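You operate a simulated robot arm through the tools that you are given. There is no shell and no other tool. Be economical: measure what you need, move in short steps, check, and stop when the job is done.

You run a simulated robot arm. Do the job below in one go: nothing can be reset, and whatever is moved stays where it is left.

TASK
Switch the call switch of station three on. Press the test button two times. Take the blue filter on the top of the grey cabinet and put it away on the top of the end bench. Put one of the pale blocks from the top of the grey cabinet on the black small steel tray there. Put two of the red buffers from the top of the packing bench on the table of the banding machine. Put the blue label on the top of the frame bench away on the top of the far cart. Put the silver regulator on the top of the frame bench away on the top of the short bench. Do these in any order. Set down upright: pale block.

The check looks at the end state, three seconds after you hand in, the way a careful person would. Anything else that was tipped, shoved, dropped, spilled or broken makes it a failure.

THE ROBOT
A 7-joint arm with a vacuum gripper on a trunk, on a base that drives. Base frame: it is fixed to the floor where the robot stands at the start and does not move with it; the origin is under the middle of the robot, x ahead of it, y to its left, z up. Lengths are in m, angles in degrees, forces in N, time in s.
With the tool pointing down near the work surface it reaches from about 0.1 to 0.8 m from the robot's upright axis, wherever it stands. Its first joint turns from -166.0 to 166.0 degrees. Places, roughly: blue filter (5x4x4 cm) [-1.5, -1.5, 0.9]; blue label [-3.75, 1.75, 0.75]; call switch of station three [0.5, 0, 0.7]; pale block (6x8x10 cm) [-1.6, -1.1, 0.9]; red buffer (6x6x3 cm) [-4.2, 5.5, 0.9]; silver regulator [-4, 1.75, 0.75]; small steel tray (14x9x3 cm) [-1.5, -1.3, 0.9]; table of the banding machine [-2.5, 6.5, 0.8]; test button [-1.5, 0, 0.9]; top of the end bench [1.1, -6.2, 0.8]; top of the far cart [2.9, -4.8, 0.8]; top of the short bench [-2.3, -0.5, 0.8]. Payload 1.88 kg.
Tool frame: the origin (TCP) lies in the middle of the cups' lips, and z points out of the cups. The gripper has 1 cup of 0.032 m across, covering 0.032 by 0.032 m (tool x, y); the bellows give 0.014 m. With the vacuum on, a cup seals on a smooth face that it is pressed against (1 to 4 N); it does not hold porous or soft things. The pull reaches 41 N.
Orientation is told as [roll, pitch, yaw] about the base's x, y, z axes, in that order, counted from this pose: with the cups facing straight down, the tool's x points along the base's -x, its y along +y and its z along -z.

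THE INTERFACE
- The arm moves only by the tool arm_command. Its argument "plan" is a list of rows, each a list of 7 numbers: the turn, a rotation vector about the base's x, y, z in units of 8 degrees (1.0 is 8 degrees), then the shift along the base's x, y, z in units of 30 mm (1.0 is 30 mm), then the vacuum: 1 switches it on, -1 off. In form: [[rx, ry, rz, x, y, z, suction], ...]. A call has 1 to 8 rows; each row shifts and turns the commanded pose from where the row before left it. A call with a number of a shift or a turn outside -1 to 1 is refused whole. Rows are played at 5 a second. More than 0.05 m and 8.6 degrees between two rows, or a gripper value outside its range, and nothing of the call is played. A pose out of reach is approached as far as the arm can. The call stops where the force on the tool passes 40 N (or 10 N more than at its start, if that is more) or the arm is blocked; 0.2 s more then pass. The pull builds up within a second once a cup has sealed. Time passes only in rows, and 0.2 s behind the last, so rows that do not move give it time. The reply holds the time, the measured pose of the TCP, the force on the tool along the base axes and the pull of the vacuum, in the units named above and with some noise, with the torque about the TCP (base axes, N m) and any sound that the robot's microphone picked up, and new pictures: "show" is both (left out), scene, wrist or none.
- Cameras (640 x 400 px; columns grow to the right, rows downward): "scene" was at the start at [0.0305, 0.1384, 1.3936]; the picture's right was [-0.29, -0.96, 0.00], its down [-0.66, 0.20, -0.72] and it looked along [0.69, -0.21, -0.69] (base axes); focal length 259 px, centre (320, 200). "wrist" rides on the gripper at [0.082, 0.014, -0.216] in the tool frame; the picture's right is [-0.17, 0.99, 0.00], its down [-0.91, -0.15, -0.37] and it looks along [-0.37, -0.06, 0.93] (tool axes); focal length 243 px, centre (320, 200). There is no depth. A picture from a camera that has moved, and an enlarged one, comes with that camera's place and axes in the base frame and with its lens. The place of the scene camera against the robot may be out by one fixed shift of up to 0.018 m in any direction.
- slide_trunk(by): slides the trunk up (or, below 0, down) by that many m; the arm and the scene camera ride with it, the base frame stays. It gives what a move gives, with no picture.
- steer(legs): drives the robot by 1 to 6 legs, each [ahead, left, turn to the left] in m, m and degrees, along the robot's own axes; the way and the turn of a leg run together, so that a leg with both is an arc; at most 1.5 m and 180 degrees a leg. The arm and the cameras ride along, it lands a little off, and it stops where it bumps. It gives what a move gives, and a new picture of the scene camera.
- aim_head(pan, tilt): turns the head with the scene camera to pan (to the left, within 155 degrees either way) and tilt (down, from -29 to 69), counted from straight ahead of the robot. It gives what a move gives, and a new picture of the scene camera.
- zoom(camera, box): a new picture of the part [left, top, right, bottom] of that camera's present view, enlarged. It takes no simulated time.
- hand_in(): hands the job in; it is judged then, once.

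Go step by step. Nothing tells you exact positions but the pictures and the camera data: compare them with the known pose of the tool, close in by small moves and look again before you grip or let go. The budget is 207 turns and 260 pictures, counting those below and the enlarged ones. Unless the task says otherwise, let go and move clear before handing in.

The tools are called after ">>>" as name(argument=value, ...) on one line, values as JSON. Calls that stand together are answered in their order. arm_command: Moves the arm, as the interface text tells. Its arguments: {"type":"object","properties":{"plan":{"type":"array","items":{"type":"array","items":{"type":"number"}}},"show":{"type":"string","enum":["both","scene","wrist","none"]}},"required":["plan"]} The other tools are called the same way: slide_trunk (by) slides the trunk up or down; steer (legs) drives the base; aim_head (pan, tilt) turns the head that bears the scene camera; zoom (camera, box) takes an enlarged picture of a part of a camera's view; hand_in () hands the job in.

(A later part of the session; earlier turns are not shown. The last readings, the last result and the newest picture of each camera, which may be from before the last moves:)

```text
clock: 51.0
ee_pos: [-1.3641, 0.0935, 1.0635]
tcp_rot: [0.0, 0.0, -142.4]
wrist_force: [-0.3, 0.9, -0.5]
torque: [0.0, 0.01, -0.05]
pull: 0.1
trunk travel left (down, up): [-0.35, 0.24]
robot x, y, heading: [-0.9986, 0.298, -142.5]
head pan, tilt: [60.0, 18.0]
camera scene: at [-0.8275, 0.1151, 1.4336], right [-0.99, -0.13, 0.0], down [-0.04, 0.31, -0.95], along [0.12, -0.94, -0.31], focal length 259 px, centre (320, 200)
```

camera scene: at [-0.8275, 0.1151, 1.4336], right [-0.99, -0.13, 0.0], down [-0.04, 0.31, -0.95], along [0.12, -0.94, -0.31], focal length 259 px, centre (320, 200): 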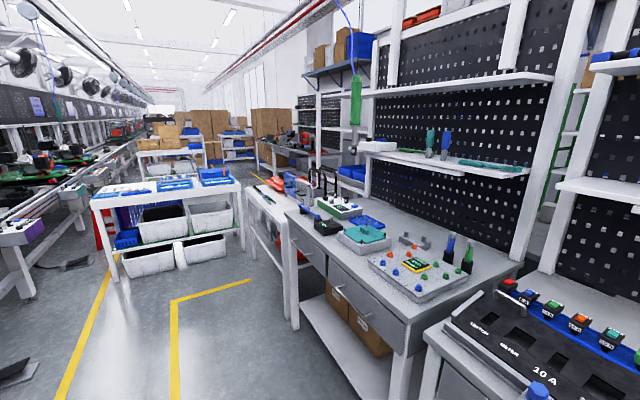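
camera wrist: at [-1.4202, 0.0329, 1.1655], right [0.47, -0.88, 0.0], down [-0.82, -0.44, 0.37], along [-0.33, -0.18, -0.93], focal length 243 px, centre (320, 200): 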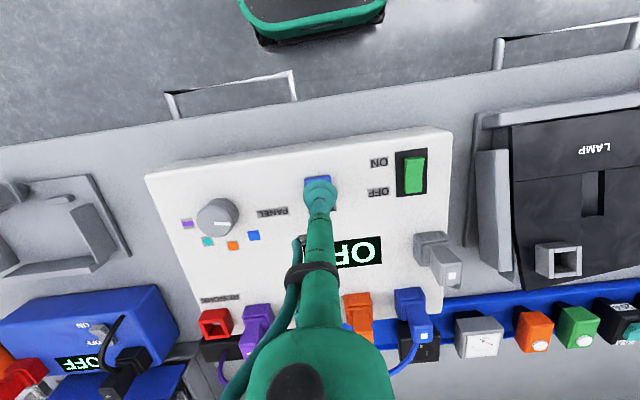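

Both clicks done. The second row of furniture (grey cabinet, short bench, frame bench) seems to be behind these pegboards, so I back off and go right along the aisle to find a gap.

>>> steer(legs=[[-0.4, 0, 0], [0, -1.4, 0]])

>>> aim_head(pan=0, tilt=20)

```text
clock: 60.1
ee_pos: [-1.9091, 1.4313, 1.0641]
tcp_rot: [0.0, 0.1, -141.6]
wrist_force: [0.9, 0.3, 0.1]
torque: [-0.02, 0.02, 0.01]
pull: 0.1
trunk travel left (down, up): [-0.35, 0.24]
robot x, y, heading: [-1.5483, 1.6448, -141.7]
head pan, tilt: [60.0, 18.0]
camera scene: at [-1.3743, 1.4601, 1.4336], right [-0.99, -0.15, 0.0], down [-0.04, 0.31, -0.95], along [0.14, -0.94, -0.31], focal length 259 px, centre (320, 200)
```

scene: 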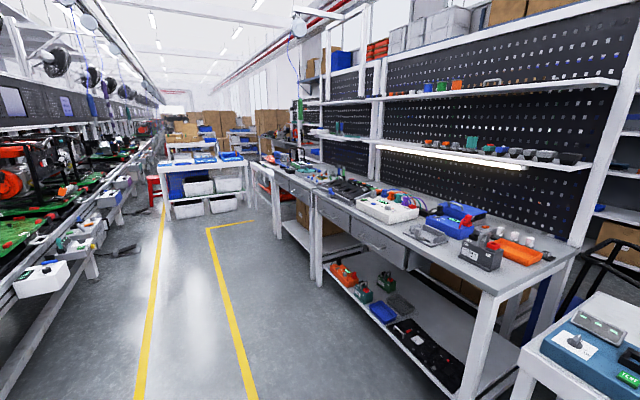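

```text
clock: 61.4
ee_pos: [-1.9098, 1.4314, 1.0656]
tcp_rot: [0.0, 0.0, -141.6]
wrist_force: [-0.3, 0.2, 0.4]
torque: [-0.01, 0.0, 0.0]
pull: 0.1
trunk travel left (down, up): [-0.35, 0.24]
robot x, y, heading: [-1.5458, 1.6464, -141.6]
head pan, tilt: [0.0, 20.0]
camera scene: at [-1.4609, 1.4947, 1.4303], right [-0.62, 0.78, 0.0], down [0.27, 0.21, -0.94], along [-0.74, -0.58, -0.34], focal length 259 px, centre (320, 200)
```

scene: 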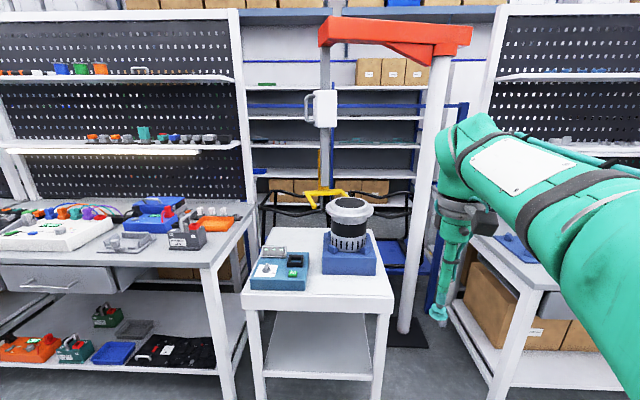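

Through the gap by the red hoist I see shelving against the wall. I raise the trunk and zoom on that gap to see what lies behind.

>>> slide_trunk(by=0.23)

>>> aim_head(pan=12, tilt=25)

>>> zoom(camera="scene", box=[280, 80, 520, 260])

```text
clock: 63.8
ee_pos: [-1.9107, 1.4319, 1.2939]
tcp_rot: [0.0, 0.0, -141.6]
wrist_force: [-0.4, -0.5, 0.0]
torque: [0.01, 0.01, 0.01]
pull: 0.1
trunk travel left (down, up): [-0.58, 0.01]
robot x, y, heading: [-1.5513, 1.643, -141.5]
head pan, tilt: [0.0, 20.0]
```

```text
clock: 64.5
ee_pos: [-1.9104, 1.431, 1.2938]
tcp_rot: [0.0, 0.0, -141.6]
wrist_force: [0.3, 0.1, -1.1]
torque: [-0.03, -0.03, 0.04]
pull: 0.1
trunk travel left (down, up): [-0.58, 0.01]
robot x, y, heading: [-1.5486, 1.6451, -141.5]
head pan, tilt: [12.0, 25.0]
camera scene: at [-1.4467, 1.4816, 1.6523], right [-0.77, 0.64, 0.0], down [0.27, 0.33, -0.91], along [-0.58, -0.7, -0.42], focal length 259 px, centre (320, 200)
```

scene: 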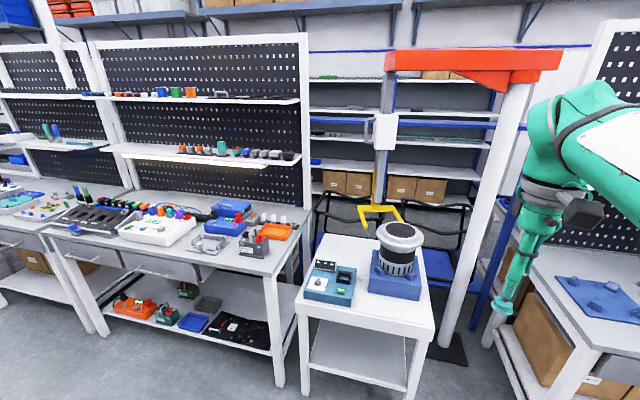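

```text
2.22 times, centred on (400, 170) of scene
camera zoom: at [-1.4467, 1.4816, 1.6523], right [-0.77, 0.64, 0.0], down [0.27, 0.33, -0.91], along [-0.58, -0.7, -0.42], focal length 576 px, centre (142, 267)
```

zoom: 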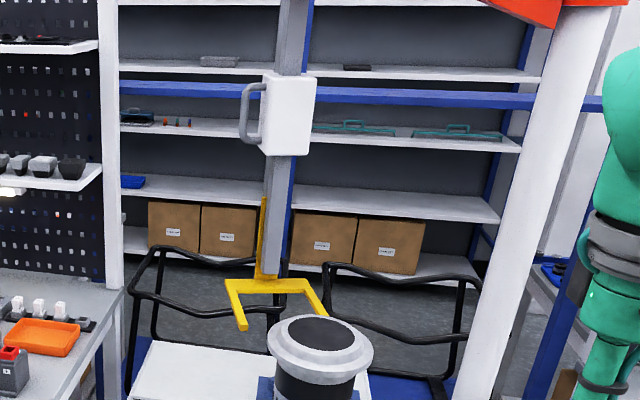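

There is a back aisle with wall shelving. It looks reachable beyond the next rack on the right, so I look that way.

>>> aim_head(pan=-75, tilt=25)

```text
clock: 66.2
ee_pos: [-1.9107, 1.4308, 1.2927]
tcp_rot: [0.1, 0.0, -141.6]
wrist_force: [0.2, -0.3, 0.4]
torque: [-0.01, 0.0, 0.04]
pull: 0.1
trunk travel left (down, up): [-0.58, 0.01]
robot x, y, heading: [-1.5493, 1.6458, -141.7]
head pan, tilt: [-75.0, 25.0]
camera scene: at [-1.4618, 1.6074, 1.6523], right [0.6, 0.8, 0.0], down [0.34, -0.25, -0.91], along [-0.73, 0.54, -0.42], focal length 259 px, centre (320, 200)
```

scene: 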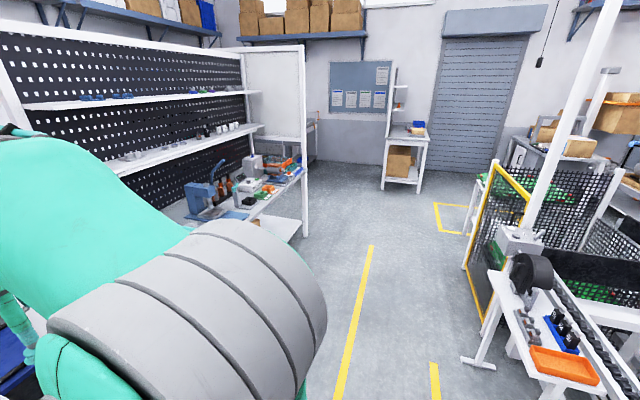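

The aisle is clear and the rack ends about 3 m along. I strafe right past it.

>>> steer(legs=[[0, -1.5, 0], [0, -1.4, 0]])

>>> aim_head(pan=0, tilt=25)

```text
clock: 80.2
ee_pos: [-3.6805, 3.7387, 1.2943]
tcp_rot: [0.0, 0.0, -143.1]
wrist_force: [0.8, 0.5, 0.7]
torque: [-0.01, 0.04, -0.03]
pull: 0.1
trunk travel left (down, up): [-0.58, 0.01]
robot x, y, heading: [-3.3114, 3.9475, -143.2]
head pan, tilt: [-75.0, 25.0]
camera scene: at [-3.227, 3.9056, 1.6523], right [0.62, 0.79, 0.0], down [0.33, -0.26, -0.91], along [-0.71, 0.56, -0.42], focal length 259 px, centre (320, 200)
```

scene: 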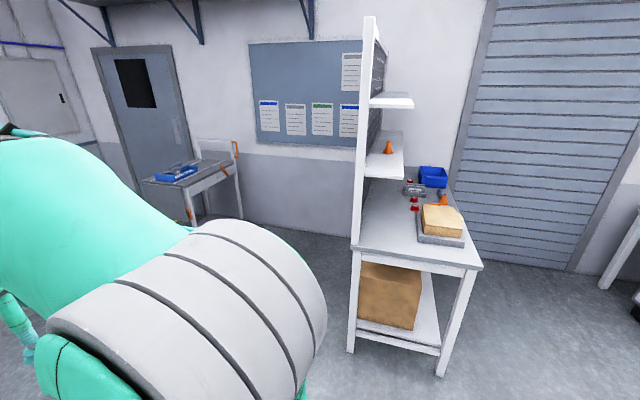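

```text
clock: 81.6
ee_pos: [-3.6791, 3.7396, 1.2938]
tcp_rot: [0.0, 0.0, -143.0]
wrist_force: [-0.1, -0.7, 0.3]
torque: [0.02, -0.02, -0.01]
pull: 0.1
trunk travel left (down, up): [-0.58, 0.01]
robot x, y, heading: [-3.3144, 3.9417, -142.9]
head pan, tilt: [0.0, 25.0]
camera scene: at [-3.228, 3.7935, 1.6523], right [-0.6, 0.8, 0.0], down [0.34, 0.25, -0.91], along [-0.72, -0.55, -0.42], focal length 259 px, centre (320, 200)
```

scene: 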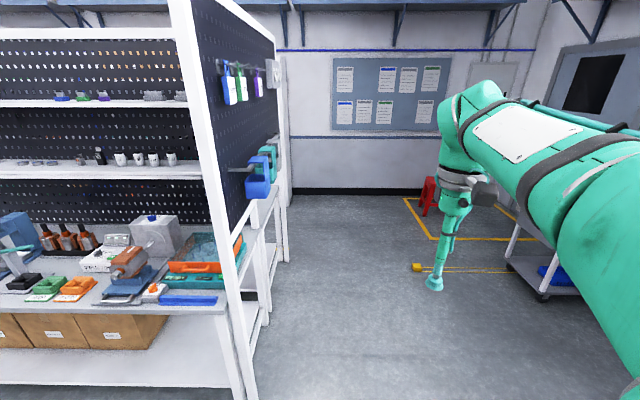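

The small packing bench is right here with red items on it. I zoom on it.

>>> aim_head(pan=-85, tilt=30)

>>> zoom(camera="scene", box=[240, 100, 440, 240])

>>> aim_head(pan=-140, tilt=30)

```text
clock: 83.2
ee_pos: [-3.6789, 3.7401, 1.2946]
tcp_rot: [0.1, 0.0, -143.0]
wrist_force: [-0.3, 1.1, -0.1]
torque: [-0.03, -0.02, 0.01]
pull: 0.0
trunk travel left (down, up): [-0.58, 0.01]
robot x, y, heading: [-3.3108, 3.9439, -142.8]
head pan, tilt: [-85.0, 30.0]
camera scene: at [-3.215, 3.9161, 1.6443], right [0.74, 0.67, 0.0], down [0.34, -0.37, -0.87], along [-0.58, 0.64, -0.5], focal length 259 px, centre (320, 200)
```

scene: 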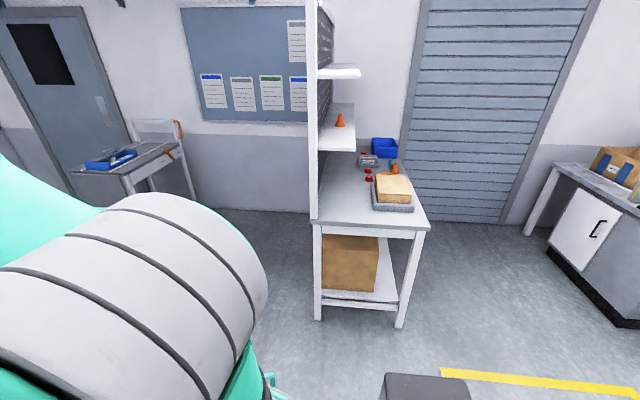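

```text
2.86 times, centred on (340, 170) of scene
camera zoom: at [-3.215, 3.9161, 1.6443], right [0.74, 0.67, 0.0], down [0.34, -0.37, -0.87], along [-0.58, 0.64, -0.5], focal length 740 px, centre (263, 286)
```

zoom: 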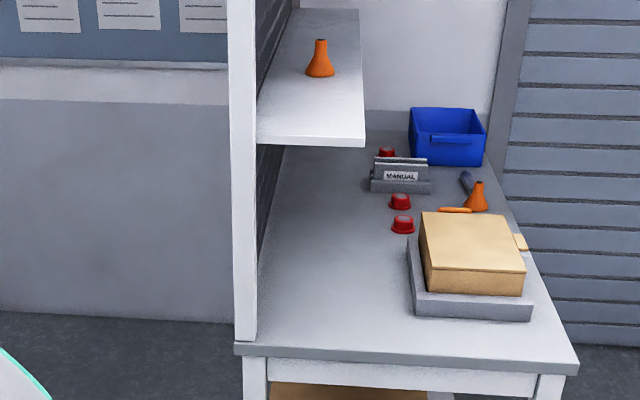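

```text
clock: 84.5
ee_pos: [-3.6799, 3.7397, 1.2928]
tcp_rot: [0.1, 0.0, -143.0]
wrist_force: [-0.5, -0.5, -0.4]
torque: [0.01, 0.01, 0.02]
pull: 0.1
trunk travel left (down, up): [-0.58, 0.01]
robot x, y, heading: [-3.3136, 3.9427, -143.1]
head pan, tilt: [-140.0, 30.0]
camera scene: at [-3.1341, 3.9371, 1.6443], right [0.97, -0.22, 0.0], down [-0.11, -0.49, -0.87], along [0.19, 0.84, -0.5], focal length 259 px, centre (320, 200)
```

scene: 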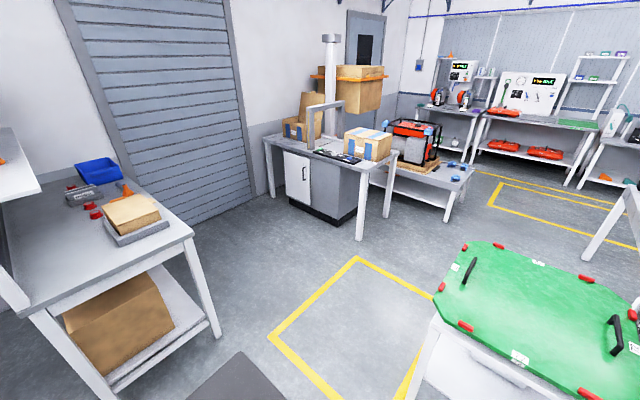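

The banding machine is the table with the white door; its table surface lies at its front. I zoom on it to find free room.

>>> zoom(camera="scene", box=[240, 60, 440, 240])

>>> steer(legs=[[-0.2, -1.4, 0]])

```text
2.22 times, centred on (340, 150) of scene
camera zoom: at [-3.1341, 3.9371, 1.6443], right [0.97, -0.22, 0.0], down [-0.11, -0.49, -0.87], along [0.19, 0.84, -0.5], focal length 576 px, centre (276, 311)
```

zoom: 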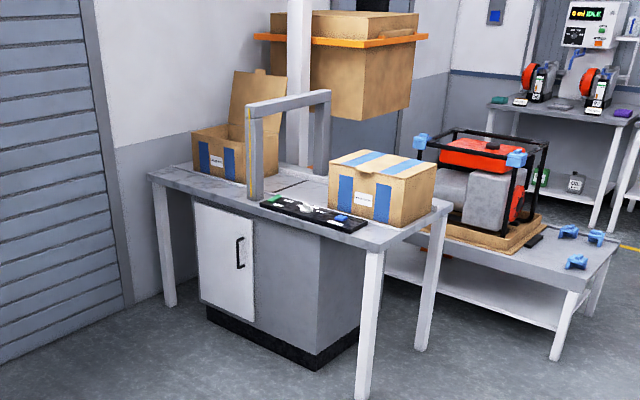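

```text
clock: 88.9
ee_pos: [-4.1077, 4.5108, 1.2942]
tcp_rot: [0.0, -0.2, -143.9]
wrist_force: [0.2, 0.5, -1.2]
torque: [-0.02, -0.02, 0.0]
pull: 0.1
trunk travel left (down, up): [-0.58, 0.01]
robot x, y, heading: [-3.735, 4.7099, -144.0]
head pan, tilt: [-140.0, 30.0]
stopped in leg 1: the robot was blocked; the commanded pose is now the measured one
camera scene: at [-3.5574, 4.6997, 1.6443], right [0.97, -0.24, 0.0], down [-0.12, -0.49, -0.87], along [0.21, 0.84, -0.5], focal length 259 px, centre (320, 200)
```

scene: 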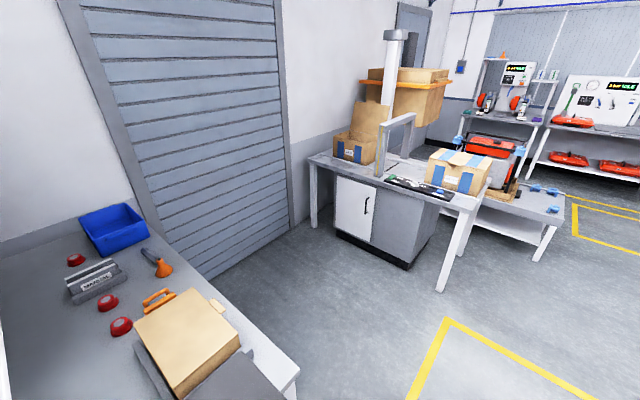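

The base touched the near end of the packing bench; nothing shifted visibly. I back off, swing out in front of the bench and then strafe to face it.

>>> steer(legs=[[0, 0.25, 0], [-0.75, 0, 0], [0, -0.95, 0]])

>>> aim_head(pan=0, tilt=40)

```text
clock: 99.0
ee_pos: [-3.9133, 5.5211, 1.2942]
tcp_rot: [-0.1, -0.1, -143.9]
wrist_force: [-0.5, 0.8, -1.1]
torque: [0.0, 0.0, 0.04]
pull: 0.1
trunk travel left (down, up): [-0.58, 0.01]
robot x, y, heading: [-3.5439, 5.7193, -143.8]
head pan, tilt: [-140.0, 30.0]
camera scene: at [-3.3647, 5.7097, 1.6443], right [0.97, -0.24, 0.0], down [-0.12, -0.49, -0.87], along [0.21, 0.84, -0.5], focal length 259 px, centre (320, 200)
```

scene: 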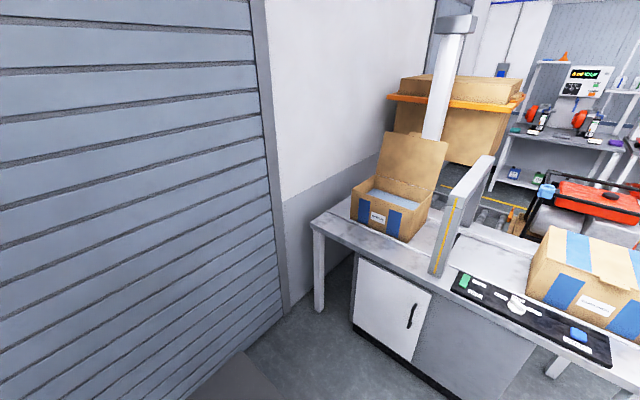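

```text
clock: 101.2
ee_pos: [-3.9136, 5.5209, 1.2961]
tcp_rot: [-0.1, 0.0, -143.9]
wrist_force: [0.0, -0.7, 1.0]
torque: [-0.02, -0.01, -0.01]
pull: 0.0
trunk travel left (down, up): [-0.58, 0.01]
robot x, y, heading: [-3.5418, 5.7221, -144.0]
head pan, tilt: [0.0, 40.0]
camera scene: at [-3.4549, 5.5717, 1.6289], right [-0.59, 0.81, 0.0], down [0.52, 0.38, -0.77], along [-0.62, -0.45, -0.64], focal length 259 px, centre (320, 200)
```

scene: 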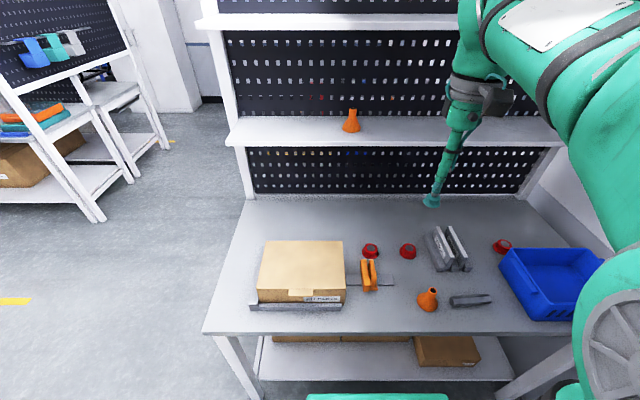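

I'm facing the packing bench with three red buffers. I lower the trunk and look from the wrist.

>>> slide_trunk(by=-0.2)

>>> arm_command(plan=[[0, 0, 0, -0.4, -0.3, 0, -1], [0, 0, 0, 0, 0, 0, -1]], show="both")

```text
clock: 103.4
ee_pos: [-3.913, 5.5217, 1.0945]
tcp_rot: [-0.1, -0.1, -143.9]
wrist_force: [0.2, -0.3, 0.2]
torque: [-0.02, 0.01, -0.02]
pull: 0.1
trunk travel left (down, up): [-0.38, 0.21]
robot x, y, heading: [-3.5419, 5.7209, -143.9]
head pan, tilt: [0.0, 40.0]
```

```text
clock: 104.0
ee_pos: [-3.9267, 5.5117, 1.0955]
tcp_rot: [-0.1, -0.2, -143.9]
wrist_force: [-0.9, 0.4, 1.0]
torque: [-0.05, 0.0, -0.01]
pull: 0.1
trunk travel left (down, up): [-0.38, 0.21]
robot x, y, heading: [-3.5454, 5.7186, -143.7]
head pan, tilt: [0.0, 40.0]
camera scene: at [-3.455, 5.5716, 1.4289], right [-0.59, 0.81, 0.0], down [0.52, 0.38, -0.77], along [-0.62, -0.45, -0.64], focal length 259 px, centre (320, 200)
camera wrist: at [-3.8508, 5.5487, 1.3105], right [0.45, -0.89, 0.0], down [-0.83, -0.41, 0.38], along [-0.34, -0.17, -0.93], focal length 243 px, centre (320, 200)
```

scene: 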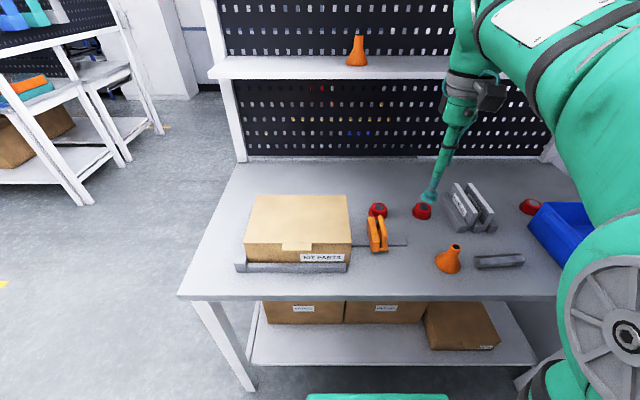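
wrist: 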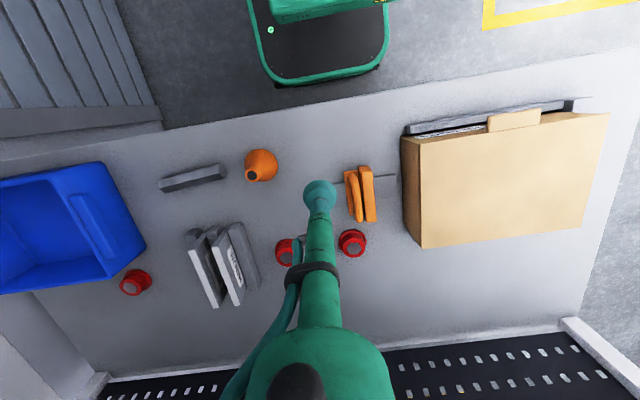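

I zoom on the two buffers to see their top faces.

>>> zoom(camera="scene", box=[355, 180, 455, 250])

>>> zoom(camera="wrist", box=[260, 210, 380, 290])

```text
5.71 times, centred on (405, 215) of scene
camera zoom: at [-3.455, 5.5716, 1.4289], right [-0.59, 0.81, 0.0], down [0.52, 0.38, -0.77], along [-0.62, -0.45, -0.64], focal length 1480 px, centre (-166, 114)
```

zoom: 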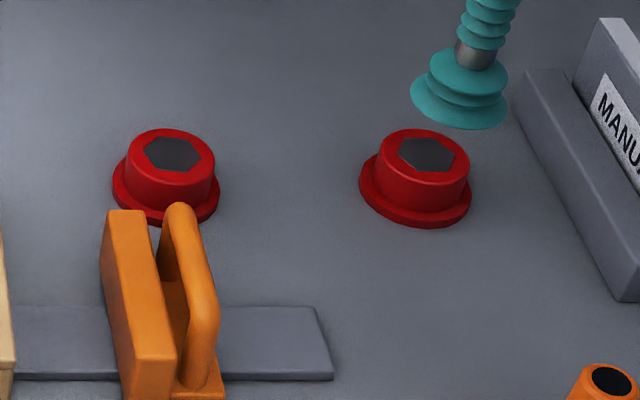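

```text
5.00 times, centred on (320, 250) of wrist
camera zoom: at [-3.8508, 5.5487, 1.3105], right [0.45, -0.89, 0.0], down [-0.83, -0.41, 0.38], along [-0.34, -0.17, -0.93], focal length 1213 px, centre (320, -50)
```

zoom: 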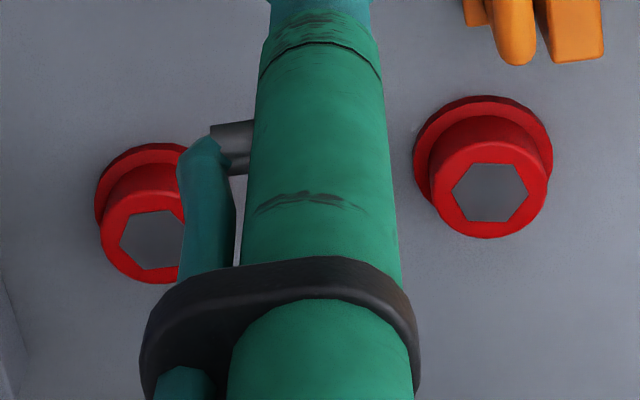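

Buffer A's top works out at about (-4.074, 5.359, 0.88). I move the cup above it.

>>> arm_command(plan=[[0, 0, 0, -0.82, -0.85, -0.4, -1], [0, 0, 0, -0.82, -0.85, -0.4, -1], [0, 0, 0, -0.82, -0.85, -0.4, -1], [0, 0, 0, -0.82, -0.85, -0.4, -1], [0, 0, 0, -0.82, -0.85, -0.4, -1], [0, 0, 0, -0.82, -0.85, -0.4, -1], [0, 0, 0, 0, 0, 0, -1]], show="wrist")

>>> zoom(camera="wrist", box=[270, 120, 370, 220])

>>> zoom(camera="scene", box=[340, 150, 460, 230])

```text
clock: 105.6
ee_pos: [-4.0732, 5.3593, 1.0218]
tcp_rot: [-0.1, -0.1, -143.8]
wrist_force: [0.0, 0.2, 0.6]
torque: [0.02, -0.02, -0.01]
pull: 0.0
trunk travel left (down, up): [-0.38, 0.21]
robot x, y, heading: [-3.5428, 5.7204, -143.7]
head pan, tilt: [0.0, 40.0]
camera wrist: at [-3.9987, 5.3958, 1.2378], right [0.45, -0.89, 0.0], down [-0.83, -0.41, 0.38], along [-0.34, -0.17, -0.93], focal length 243 px, centre (320, 200)
```

wrist: 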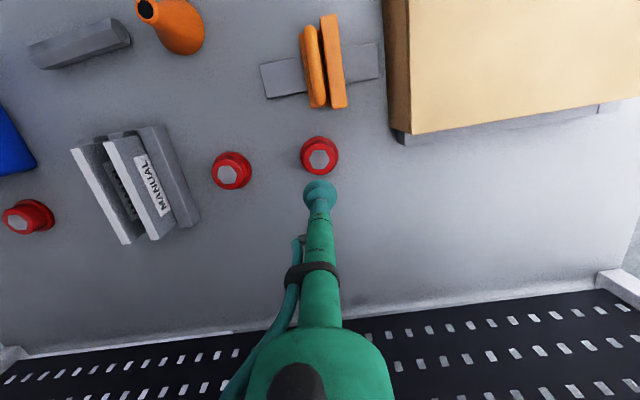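

```text
4.00 times, centred on (320, 170) of wrist
camera zoom: at [-3.9987, 5.3958, 1.2378], right [0.45, -0.89, 0.0], down [-0.83, -0.41, 0.38], along [-0.34, -0.17, -0.93], focal length 970 px, centre (320, 320)
```

zoom: 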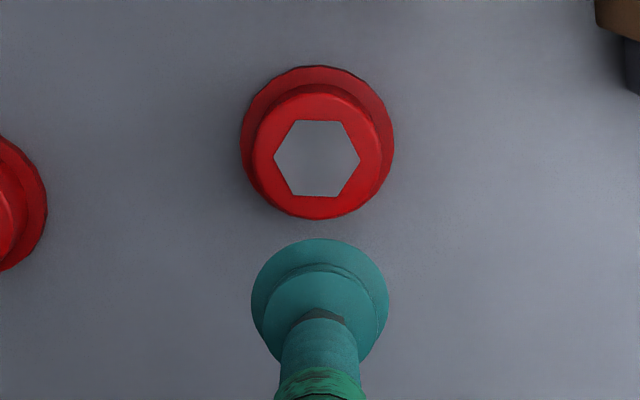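

```text
5.00 times, centred on (400, 190) of scene
camera zoom: at [-3.4552, 5.5714, 1.4289], right [-0.59, 0.81, 0.0], down [0.52, 0.38, -0.77], along [-0.62, -0.45, -0.64], focal length 1295 px, centre (-80, 250)
```

zoom: 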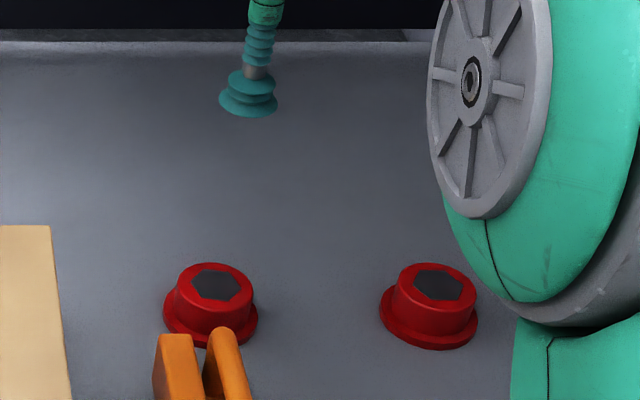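

The cup is right above buffer A. I descend, vacuum on, with small last steps.

>>> arm_command(plan=[[0, 0, 0, 0, 0, -1, -1], [0, 0, 0, 0, 0, -1, -1], [0, 0, 0, 0, 0, -1, -1], [0, 0, 0, 0, 0, -1, 1], [0, 0, 0, 0, 0, -0.4, 1], [0, 0, 0, 0, 0, -0.2, 1], [0, 0, 0, 0, 0, -0.15, 1], [0, 0, 0, 0, 0, 0, 1]], show="none")

```text
clock: 107.4
ee_pos: [-4.0734, 5.3583, 0.8848]
tcp_rot: [0.0, -0.5, -144.0]
wrist_force: [-1.5, -1.2, 30.1]
torque: [0.09, -0.18, -0.03]
pull: 41.0
trunk travel left (down, up): [-0.38, 0.21]
robot x, y, heading: [-3.5436, 5.7224, -143.9]
head pan, tilt: [0.0, 40.0]
```

Sealed (pull 41 N). I lift and check.

>>> arm_command(plan=[[0, 0, 0, 0, 0, 0.3, 1], [0, 0, 0, 0, 0, 0.5, 1], [0, 0, 0, 0, 0, 1, 1], [0, 0, 0, 0, 0, 1, 1], [0, 0, 0, 0, 0, 1, 1], [0, 0, 0, 0, 0, 1, 1], [0, 0, 0, 0, 0, 1, 1]], show="scene")

```text
clock: 109.0
ee_pos: [-4.0716, 5.3605, 1.0546]
tcp_rot: [-0.1, -0.2, -143.9]
wrist_force: [-0.1, 0.1, -0.7]
torque: [0.01, 0.02, 0.02]
pull: 41.2
trunk travel left (down, up): [-0.38, 0.21]
robot x, y, heading: [-3.5423, 5.7196, -143.8]
head pan, tilt: [0.0, 40.0]
camera scene: at [-3.4549, 5.5716, 1.4289], right [-0.59, 0.81, 0.0], down [0.52, 0.38, -0.77], along [-0.62, -0.45, -0.64], focal length 259 px, centre (320, 200)
```

scene: 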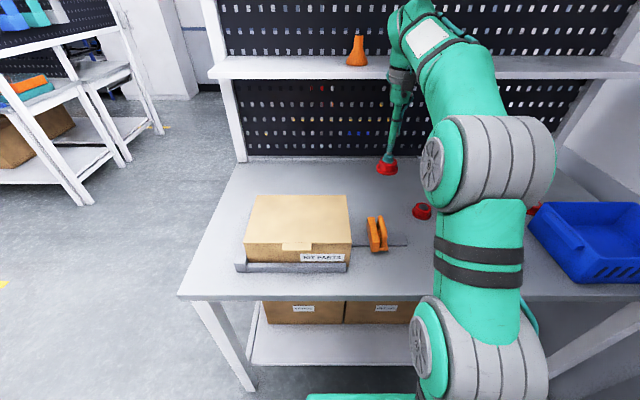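

Buffer held. I draw it back, back off, turn round to the banding machine and look at its table.

>>> arm_command(plan=[[0, 0, 0, 0.8, 0.58, 0.5, 1], [0, 0, 0, 0.8, 0.58, 0, 1], [0, 0, 0, 0.8, 0.58, 0, 1], [0, 0, 0, 0.8, 0.58, 0, 1], [0, 0, 0, 0.8, 0.58, 0, 1], [0, 0, 0, 0.8, 0.58, 0, 1], [0, 0, 0, 0.8, 0.58, 0, 1], [0, 0, 0, 0, 0, 0, 1]], show="none")

>>> steer(legs=[[-0.3, 0, 0], [0, 0, 180], [0.15, 0, 0]])

```text
clock: 110.8
ee_pos: [-3.9051, 5.4813, 1.0693]
tcp_rot: [-0.1, -0.1, -143.9]
wrist_force: [0.0, 0.2, 0.2]
torque: [-0.02, 0.02, 0.01]
pull: 40.7
trunk travel left (down, up): [-0.38, 0.21]
robot x, y, heading: [-3.5454, 5.7201, -143.8]
head pan, tilt: [0.0, 40.0]
```

```text
clock: 121.2
ee_pos: [-2.8175, 6.2252, 1.0704]
tcp_rot: [-0.1, -0.1, 36.1]
wrist_force: [0.9, -0.4, -1.2]
torque: [0.04, -0.04, 0.0]
pull: 40.9
trunk travel left (down, up): [-0.38, 0.21]
robot x, y, heading: [-3.177, 5.9833, 36.1]
head pan, tilt: [0.0, 40.0]
camera scene: at [-3.244, 6.1322, 1.4289], right [0.59, -0.81, 0.0], down [-0.52, -0.38, -0.77], along [0.62, 0.45, -0.64], focal length 259 px, centre (320, 200)
```

scene: 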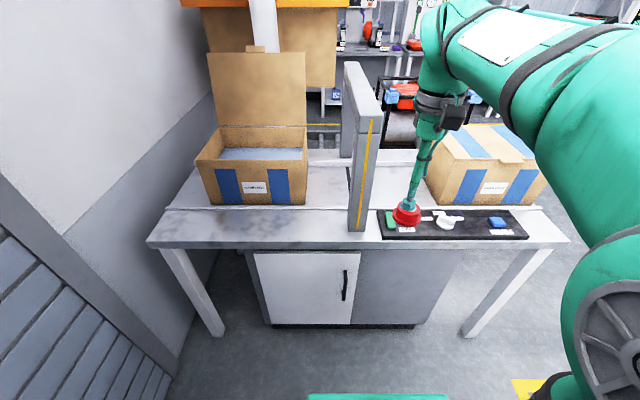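

There is a free strip about 15 cm deep on the table in front of the open box, left of the arch. I move left a little and closer.

>>> steer(legs=[[0, 0.22, 0], [0.13, 0, 0]])

>>> zoom(camera="wrist", box=[0, 0, 640, 400])

```text
clock: 123.7
ee_pos: [-2.8418, 6.4804, 1.0697]
tcp_rot: [-0.1, -0.1, 36.2]
wrist_force: [0.6, -0.1, -0.6]
torque: [0.01, -0.01, -0.01]
pull: 41.6
trunk travel left (down, up): [-0.38, 0.21]
robot x, y, heading: [-3.2017, 6.238, 36.4]
head pan, tilt: [0.0, 40.0]
camera scene: at [-3.2685, 6.3857, 1.4289], right [0.59, -0.81, 0.0], down [-0.52, -0.38, -0.77], along [0.62, 0.45, -0.64], focal length 259 px, centre (320, 200)
```

scene: 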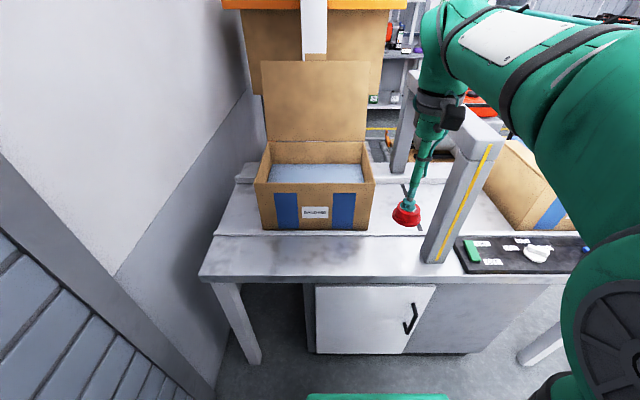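

```text
1.00 times, centred on (320, 200) of wrist (not enlarged: the box is as wide or as high as the picture)
camera zoom: at [-2.9171, 6.4423, 1.285], right [-0.45, 0.89, 0.0], down [0.83, 0.42, 0.38], along [0.34, 0.17, -0.93], focal length 243 px, centre (320, 200)
```

zoom: 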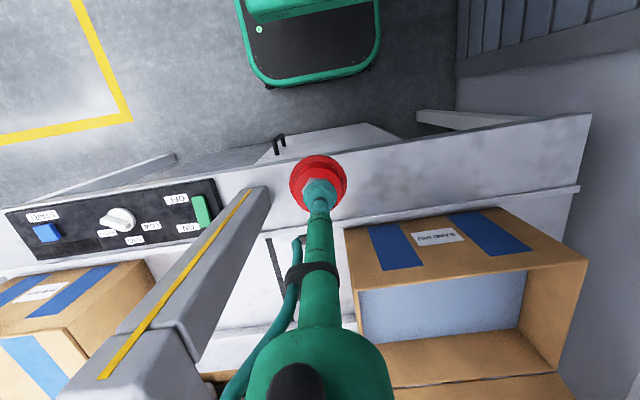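

I move the buffer above the left part of the strip, staying high.

>>> arm_command(plan=[[0, 0, 0, -0.4, 0.9, 0, 1], [0, 0, 0, -0.4, 0.9, 0, 1], [0, 0, 0, -0.4, 0.9, 0, 1], [0, 0, 0, -0.4, 0.9, 0, 1], [0, 0, 0, -0.4, 0.9, 0, 1], [0, 0, 0, -0.4, 0.9, 0, 1], [0, 0, 0, -0.4, 0.9, 0, 1], [0, 0, 0, -0.4, 0.9, 0, 1]], show="none")

>>> arm_command(plan=[[0, 0, 0, -0.2, 0.9, -0.5, 1], [0, 0, 0, -0.2, 0.9, -0.5, 1], [0, 0, 0, 0, 0, -0.8, 1], [0, 0, 0, 0, 0, -0.8, 1], [0, 0, 0, 0, 0, -0.8, 1]], show="both")

```text
clock: 125.5
ee_pos: [-2.9376, 6.6964, 1.0692]
tcp_rot: [-0.2, -0.1, 36.1]
wrist_force: [0.2, -0.5, -1.0]
torque: [0.04, -0.01, 0.0]
pull: 41.0
trunk travel left (down, up): [-0.38, 0.21]
robot x, y, heading: [-3.2051, 6.2423, 35.8]
head pan, tilt: [0.0, 40.0]
```

```text
clock: 126.7
ee_pos: [-2.9497, 6.7498, 0.9672]
tcp_rot: [-0.2, -0.3, 36.2]
wrist_force: [0.4, -0.5, 0.4]
torque: [0.03, -0.02, 0.01]
pull: 40.7
trunk travel left (down, up): [-0.38, 0.21]
robot x, y, heading: [-3.2057, 6.244, 36.5]
head pan, tilt: [0.0, 40.0]
camera scene: at [-3.2685, 6.3858, 1.429], right [0.59, -0.81, 0.0], down [-0.52, -0.38, -0.77], along [0.62, 0.45, -0.64], focal length 259 px, centre (320, 200)
camera wrist: at [-3.0247, 6.7124, 1.1824], right [-0.45, 0.89, 0.0], down [0.83, 0.42, 0.38], along [0.34, 0.17, -0.93], focal length 243 px, centre (320, 200)
```

scene: 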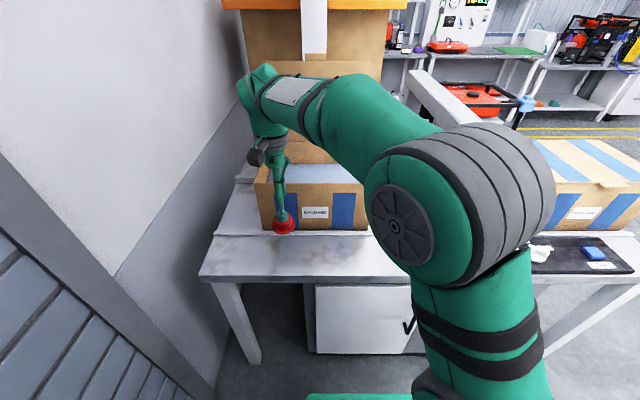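
wrist: 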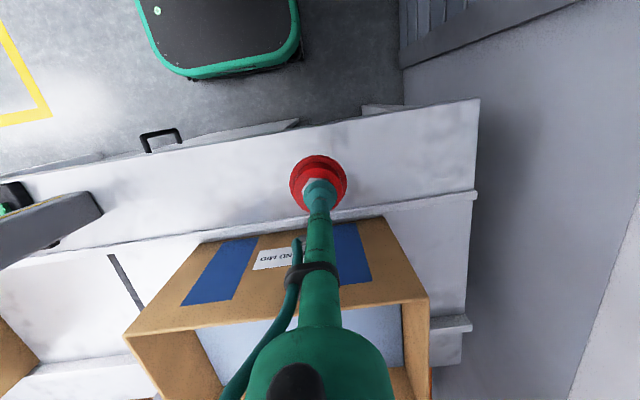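

The buffer will land in the middle of the strip. I descend, small steps at the end.

>>> arm_command(plan=[[0, 0, 0, 0, 0, -1, 1], [0, 0, 0, 0, 0, -1, 1], [0, 0, 0, 0, 0, -1, 1], [0, 0, 0, 0, 0, -0.3, 1], [0, 0, 0, 0, 0, -0.3, 1]], show="scene")

```text
clock: 127.9
ee_pos: [-2.9476, 6.7507, 0.86]
tcp_rot: [-0.2, 0.0, 36.2]
wrist_force: [0.5, 0.2, -0.7]
torque: [0.0, -0.02, 0.01]
pull: 40.3
trunk travel left (down, up): [-0.38, 0.21]
robot x, y, heading: [-3.2012, 6.2408, 36.4]
head pan, tilt: [0.0, 40.0]
camera scene: at [-3.2685, 6.3858, 1.4289], right [0.59, -0.81, 0.0], down [-0.52, -0.38, -0.77], along [0.62, 0.45, -0.64], focal length 259 px, centre (320, 200)
```

scene: 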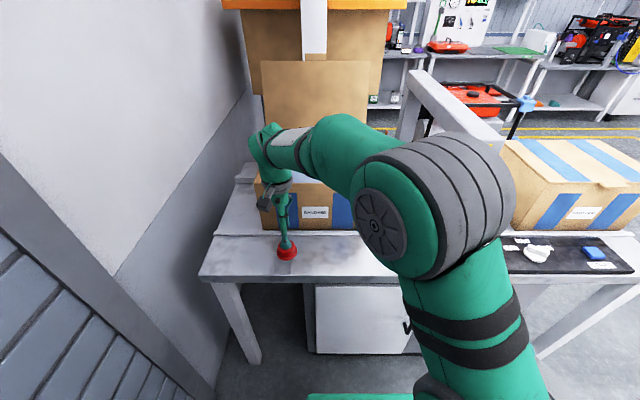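

>>> arm_command(plan=[[0, 0, 0, 0, 0, -0.3, 1], [0, 0, 0, 0, 0, -0.3, 1]], show="none")

>>> zoom(camera="scene", box=[230, 210, 350, 290])

```text
clock: 128.5
ee_pos: [-2.9501, 6.749, 0.8431]
tcp_rot: [-0.1, -0.1, 36.1]
wrist_force: [0.9, -0.2, -1.8]
torque: [0.0, 0.0, 0.03]
pull: 40.1
trunk travel left (down, up): [-0.38, 0.21]
robot x, y, heading: [-3.2055, 6.2399, 36.3]
head pan, tilt: [0.0, 40.0]
```

```text
5.00 times, centred on (290, 250) of scene
camera zoom: at [-3.2685, 6.3858, 1.4289], right [0.59, -0.81, 0.0], down [-0.52, -0.38, -0.77], along [0.62, 0.45, -0.64], focal length 1295 px, centre (470, -50)
```

zoom: 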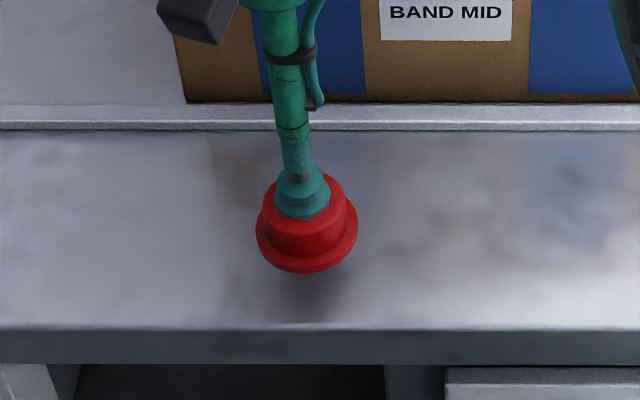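

Still a gap; I go on gently.

>>> arm_command(plan=[[0, 0, 0, 0, 0, -0.2, 1], [0, 0, 0, 0, 0, -0.2, 1], [0, 0, 0, 0, 0, -0.2, 1]], show="none")

>>> zoom(camera="scene", box=[230, 210, 350, 290])

```text
clock: 129.3
ee_pos: [-2.9489, 6.7505, 0.8231]
tcp_rot: [-0.2, -0.1, 36.2]
wrist_force: [1.3, 1.7, 0.1]
torque: [0.01, 0.0, -0.01]
pull: 40.4
trunk travel left (down, up): [-0.38, 0.21]
robot x, y, heading: [-3.2035, 6.2412, 36.0]
head pan, tilt: [0.0, 40.0]
```

```text
5.00 times, centred on (290, 250) of scene
camera zoom: at [-3.2685, 6.3858, 1.4289], right [0.59, -0.81, 0.0], down [-0.52, -0.38, -0.77], along [0.62, 0.45, -0.64], focal length 1295 px, centre (470, -50)
```

zoom: 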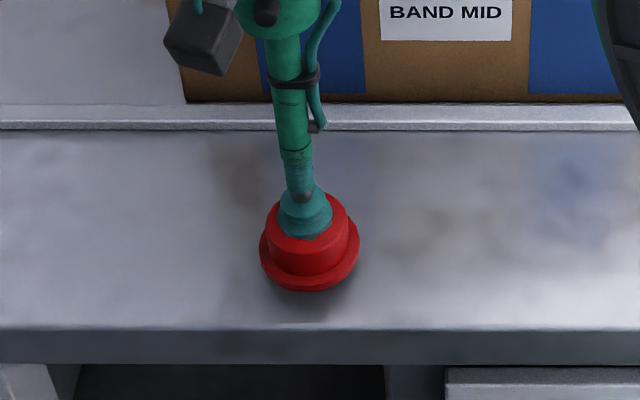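

>>> arm_command(plan=[[0, 0, 0, 0.3, 0.2, -0.1, 1], [0, 0, 0, 0, 0, -0.12, 1], [0, 0, 0, 0, 0, -0.12, 1]], show="none")

>>> zoom(camera="scene", box=[230, 210, 350, 290])

```text
clock: 130.1
ee_pos: [-2.9405, 6.7562, 0.8123]
tcp_rot: [-0.1, -0.1, 36.1]
wrist_force: [0.1, 0.2, -0.4]
torque: [0.0, -0.02, 0.01]
pull: 40.3
trunk travel left (down, up): [-0.38, 0.21]
robot x, y, heading: [-3.202, 6.2392, 36.4]
head pan, tilt: [0.0, 40.0]
```

```text
5.00 times, centred on (290, 250) of scene
camera zoom: at [-3.2684, 6.3858, 1.4289], right [0.59, -0.81, 0.0], down [-0.52, -0.38, -0.77], along [0.62, 0.45, -0.64], focal length 1295 px, centre (470, -50)
```

zoom: 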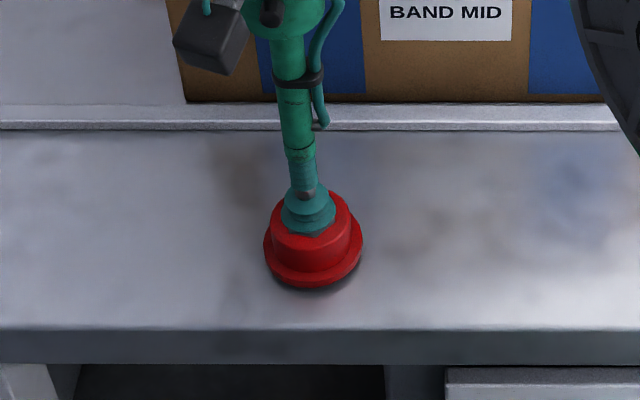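

Almost down; a few more 3 mm steps.

>>> arm_command(plan=[[0, 0, 0, 0, 0, -0.1, 1], [0, 0, 0, 0, 0, -0.1, 1]], show="none")

>>> zoom(camera="scene", box=[230, 210, 350, 290])

```text
clock: 130.7
ee_pos: [-2.9411, 6.7555, 0.8078]
tcp_rot: [-0.1, -0.1, 36.1]
wrist_force: [-0.4, -0.8, 1.5]
torque: [0.01, 0.0, 0.04]
pull: 40.6
trunk travel left (down, up): [-0.38, 0.21]
robot x, y, heading: [-3.2037, 6.2405, 36.2]
head pan, tilt: [0.0, 40.0]
```

```text
5.00 times, centred on (290, 250) of scene
camera zoom: at [-3.2685, 6.3856, 1.429], right [0.59, -0.81, 0.0], down [-0.52, -0.38, -0.77], along [0.62, 0.45, -0.64], focal length 1295 px, centre (470, -50)
```

zoom: 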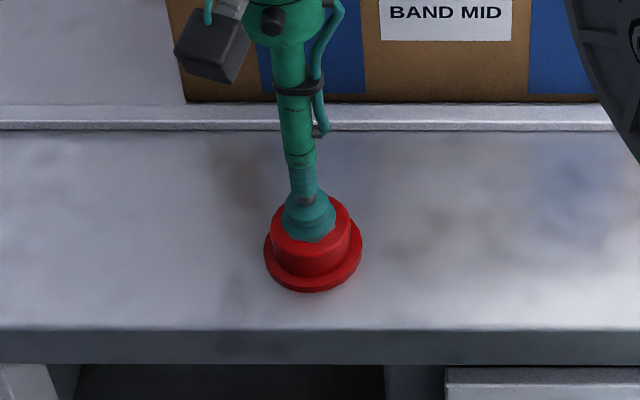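

It is down. I release, wait, and lift.

>>> arm_command(plan=[[0, 0, 0, 0, 0, -0.05, -1], [0, 0, 0, 0, 0, 0, -1], [0, 0, 0, 0, 0, 0, -1], [0, 0, 0, 0, 0, 0, -1], [0, 0, 0, 0, 0, 0.3, -1], [0, 0, 0, 0, 0, 0.7, -1], [0, 0, 0, 0, 0, 1, -1], [0, 0, 0, 0, 0, 1, -1]], show="scene")

```text
clock: 132.5
ee_pos: [-2.942, 6.756, 0.8968]
tcp_rot: [-0.1, -0.1, 36.1]
wrist_force: [-0.4, 0.4, 0.6]
torque: [-0.04, 0.01, 0.02]
pull: 0.1
trunk travel left (down, up): [-0.38, 0.21]
robot x, y, heading: [-3.202, 6.2414, 36.1]
head pan, tilt: [0.0, 40.0]
camera scene: at [-3.2684, 6.3859, 1.4289], right [0.59, -0.81, 0.0], down [-0.52, -0.38, -0.77], along [0.62, 0.45, -0.64], focal length 259 px, centre (320, 200)
```

scene: 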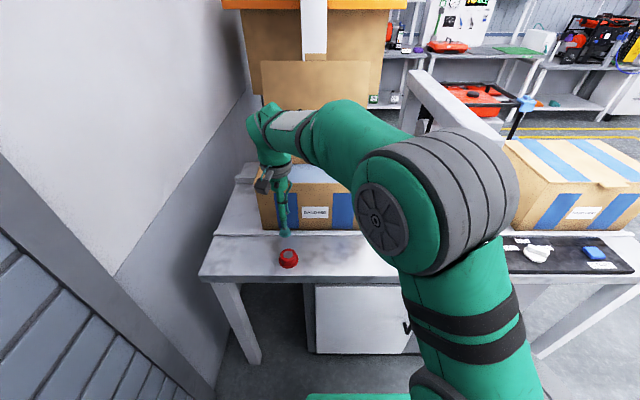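

Buffer 1 stands on the table. I draw the arm back and drive back to the packing bench for the second.

>>> arm_command(plan=[[0, 0, 0, 0, 0, 1, -1], [0, 0, 0, 0, 0, 1, -1], [0, 0, 0, 0, 0, 1, -1], [0, 0, 0, 0, 0, 1, -1], [0, 0, 0, 0.35, -0.95, 1, -1], [0, 0, 0, 0.35, -0.95, 0.2, -1], [0, 0, 0, 0.35, -0.95, 0, -1], [0, 0, 0, 0.35, -0.95, 0, -1]], show="none")

>>> arm_command(plan=[[0, 0, 0, 0.35, -0.95, 0, -1], [0, 0, 0, 0.35, -0.95, 0, -1], [0, 0, 0, 0.35, -0.95, 0, -1], [0, 0, 0, 0.35, -0.95, 0, -1], [0, 0, 0, 0.35, -0.95, 0, -1]], show="none")

>>> steer(legs=[[-0.13, 0, 0], [0, -0.22, 0], [-0.15, 0, 0], [0, 0, -180], [0.3, 0, 0]])

```text
clock: 134.3
ee_pos: [-2.8978, 6.6418, 1.0514]
tcp_rot: [0.0, -0.2, 36.2]
wrist_force: [0.1, 1.7, 0.1]
torque: [0.0, 0.04, 0.0]
pull: 0.1
trunk travel left (down, up): [-0.38, 0.21]
robot x, y, heading: [-3.2043, 6.2399, 36.2]
head pan, tilt: [0.0, 40.0]
```

```text
clock: 135.5
ee_pos: [-2.8451, 6.5004, 1.0517]
tcp_rot: [-0.1, -0.1, 36.2]
wrist_force: [-0.4, 0.4, 0.3]
torque: [-0.05, 0.0, -0.01]
pull: 0.1
trunk travel left (down, up): [-0.38, 0.21]
robot x, y, heading: [-3.2039, 6.2399, 36.2]
head pan, tilt: [0.0, 40.0]
```

```text
clock: 148.0
ee_pos: [-3.889, 5.4477, 1.0523]
tcp_rot: [0.0, -0.1, -142.8]
wrist_force: [0.5, 0.1, 0.5]
torque: [0.0, -0.01, 0.01]
pull: 0.1
trunk travel left (down, up): [-0.38, 0.21]
robot x, y, heading: [-3.5368, 5.713, -142.9]
head pan, tilt: [0.0, 40.0]
camera scene: at [-3.4457, 5.5668, 1.4289], right [-0.61, 0.8, 0.0], down [0.51, 0.39, -0.77], along [-0.61, -0.46, -0.64], focal length 259 px, centre (320, 200)
```

scene: 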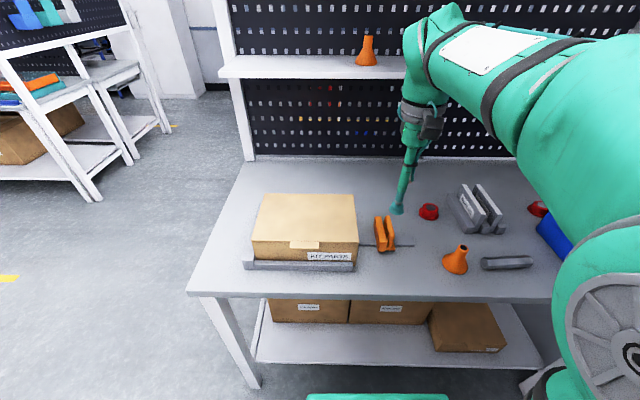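

I move above the second buffer and check with the wrist camera.

>>> arm_command(plan=[[0, 0, 0, -1, 0.1, 0, -1], [0, 0, 0, -1, 0.1, 0, -1], [0, 0, 0, -1, 0.1, 0, -1], [0, 0, 0, -1, 0.1, 0, -1], [0, 0, 0, -1, 0.1, 0, -1], [0, 0, 0, -1, 0.1, 0, -1], [0, 0, 0, -1, 0.1, 0, -1], [0, 0, 0, -1, 0.1, 0, -1]], show="none")

>>> arm_command(plan=[[0, 0, 0, -0.95, 0.07, -0.5, -1], [0, 0, 0, 0, 0, -0.5, -1], [0, 0, 0, 0, 0, -0.3, -1], [0, 0, 0, 0, 0, 0, -1]], show="wrist")

>>> zoom(camera="wrist", box=[270, 120, 370, 220])

```text
clock: 149.8
ee_pos: [-4.1308, 5.4708, 1.0525]
tcp_rot: [-0.1, -0.1, -142.9]
wrist_force: [0.0, -0.7, 0.5]
torque: [-0.01, 0.02, 0.02]
pull: 0.1
trunk travel left (down, up): [-0.38, 0.21]
robot x, y, heading: [-3.5417, 5.7133, -142.5]
head pan, tilt: [0.0, 40.0]
```

```text
clock: 150.8
ee_pos: [-4.1587, 5.473, 1.0126]
tcp_rot: [-0.1, -0.1, -142.7]
wrist_force: [-0.5, -0.9, 0.0]
torque: [0.0, -0.02, -0.02]
pull: 0.1
trunk travel left (down, up): [-0.38, 0.21]
robot x, y, heading: [-3.5387, 5.7086, -142.6]
head pan, tilt: [0.0, 40.0]
camera wrist: at [-4.0845, 5.5111, 1.2279], right [0.46, -0.89, 0.0], down [-0.82, -0.43, 0.38], along [-0.33, -0.17, -0.93], focal length 243 px, centre (320, 200)
```

wrist: 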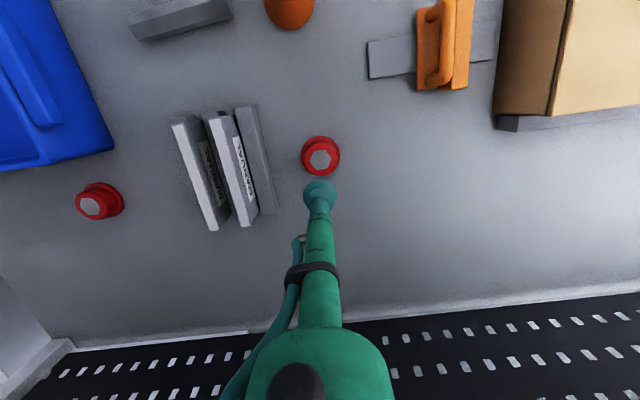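

```text
4.00 times, centred on (320, 170) of wrist
camera zoom: at [-4.0845, 5.5111, 1.2279], right [0.46, -0.89, 0.0], down [-0.82, -0.43, 0.38], along [-0.33, -0.17, -0.93], focal length 970 px, centre (320, 320)
```

zoom: 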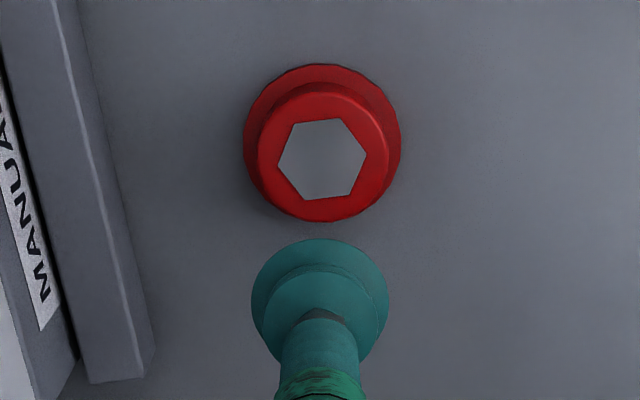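

Aligned. I descend with the vacuum on.

>>> arm_command(plan=[[0, 0, 0, 0, 0, -1, -1], [0, 0, 0, 0, 0, -1, -1], [0, 0, 0, 0, 0, -1, 1], [0, 0, 0, 0, 0, -0.6, 1], [0, 0, 0, 0, 0, -0.25, 1], [0, 0, 0, 0, 0, -0.2, 1], [0, 0, 0, 0, 0, 0, 1], [0, 0, 0, 0, 0, 0, 1]], show="none")

```text
clock: 152.6
ee_pos: [-4.1581, 5.473, 0.8917]
tcp_rot: [-0.2, -0.1, -142.8]
wrist_force: [0.0, 0.5, -0.6]
torque: [-0.01, 0.0, -0.02]
pull: 40.6
trunk travel left (down, up): [-0.38, 0.21]
robot x, y, heading: [-3.5403, 5.7116, -142.9]
head pan, tilt: [0.0, 40.0]
```

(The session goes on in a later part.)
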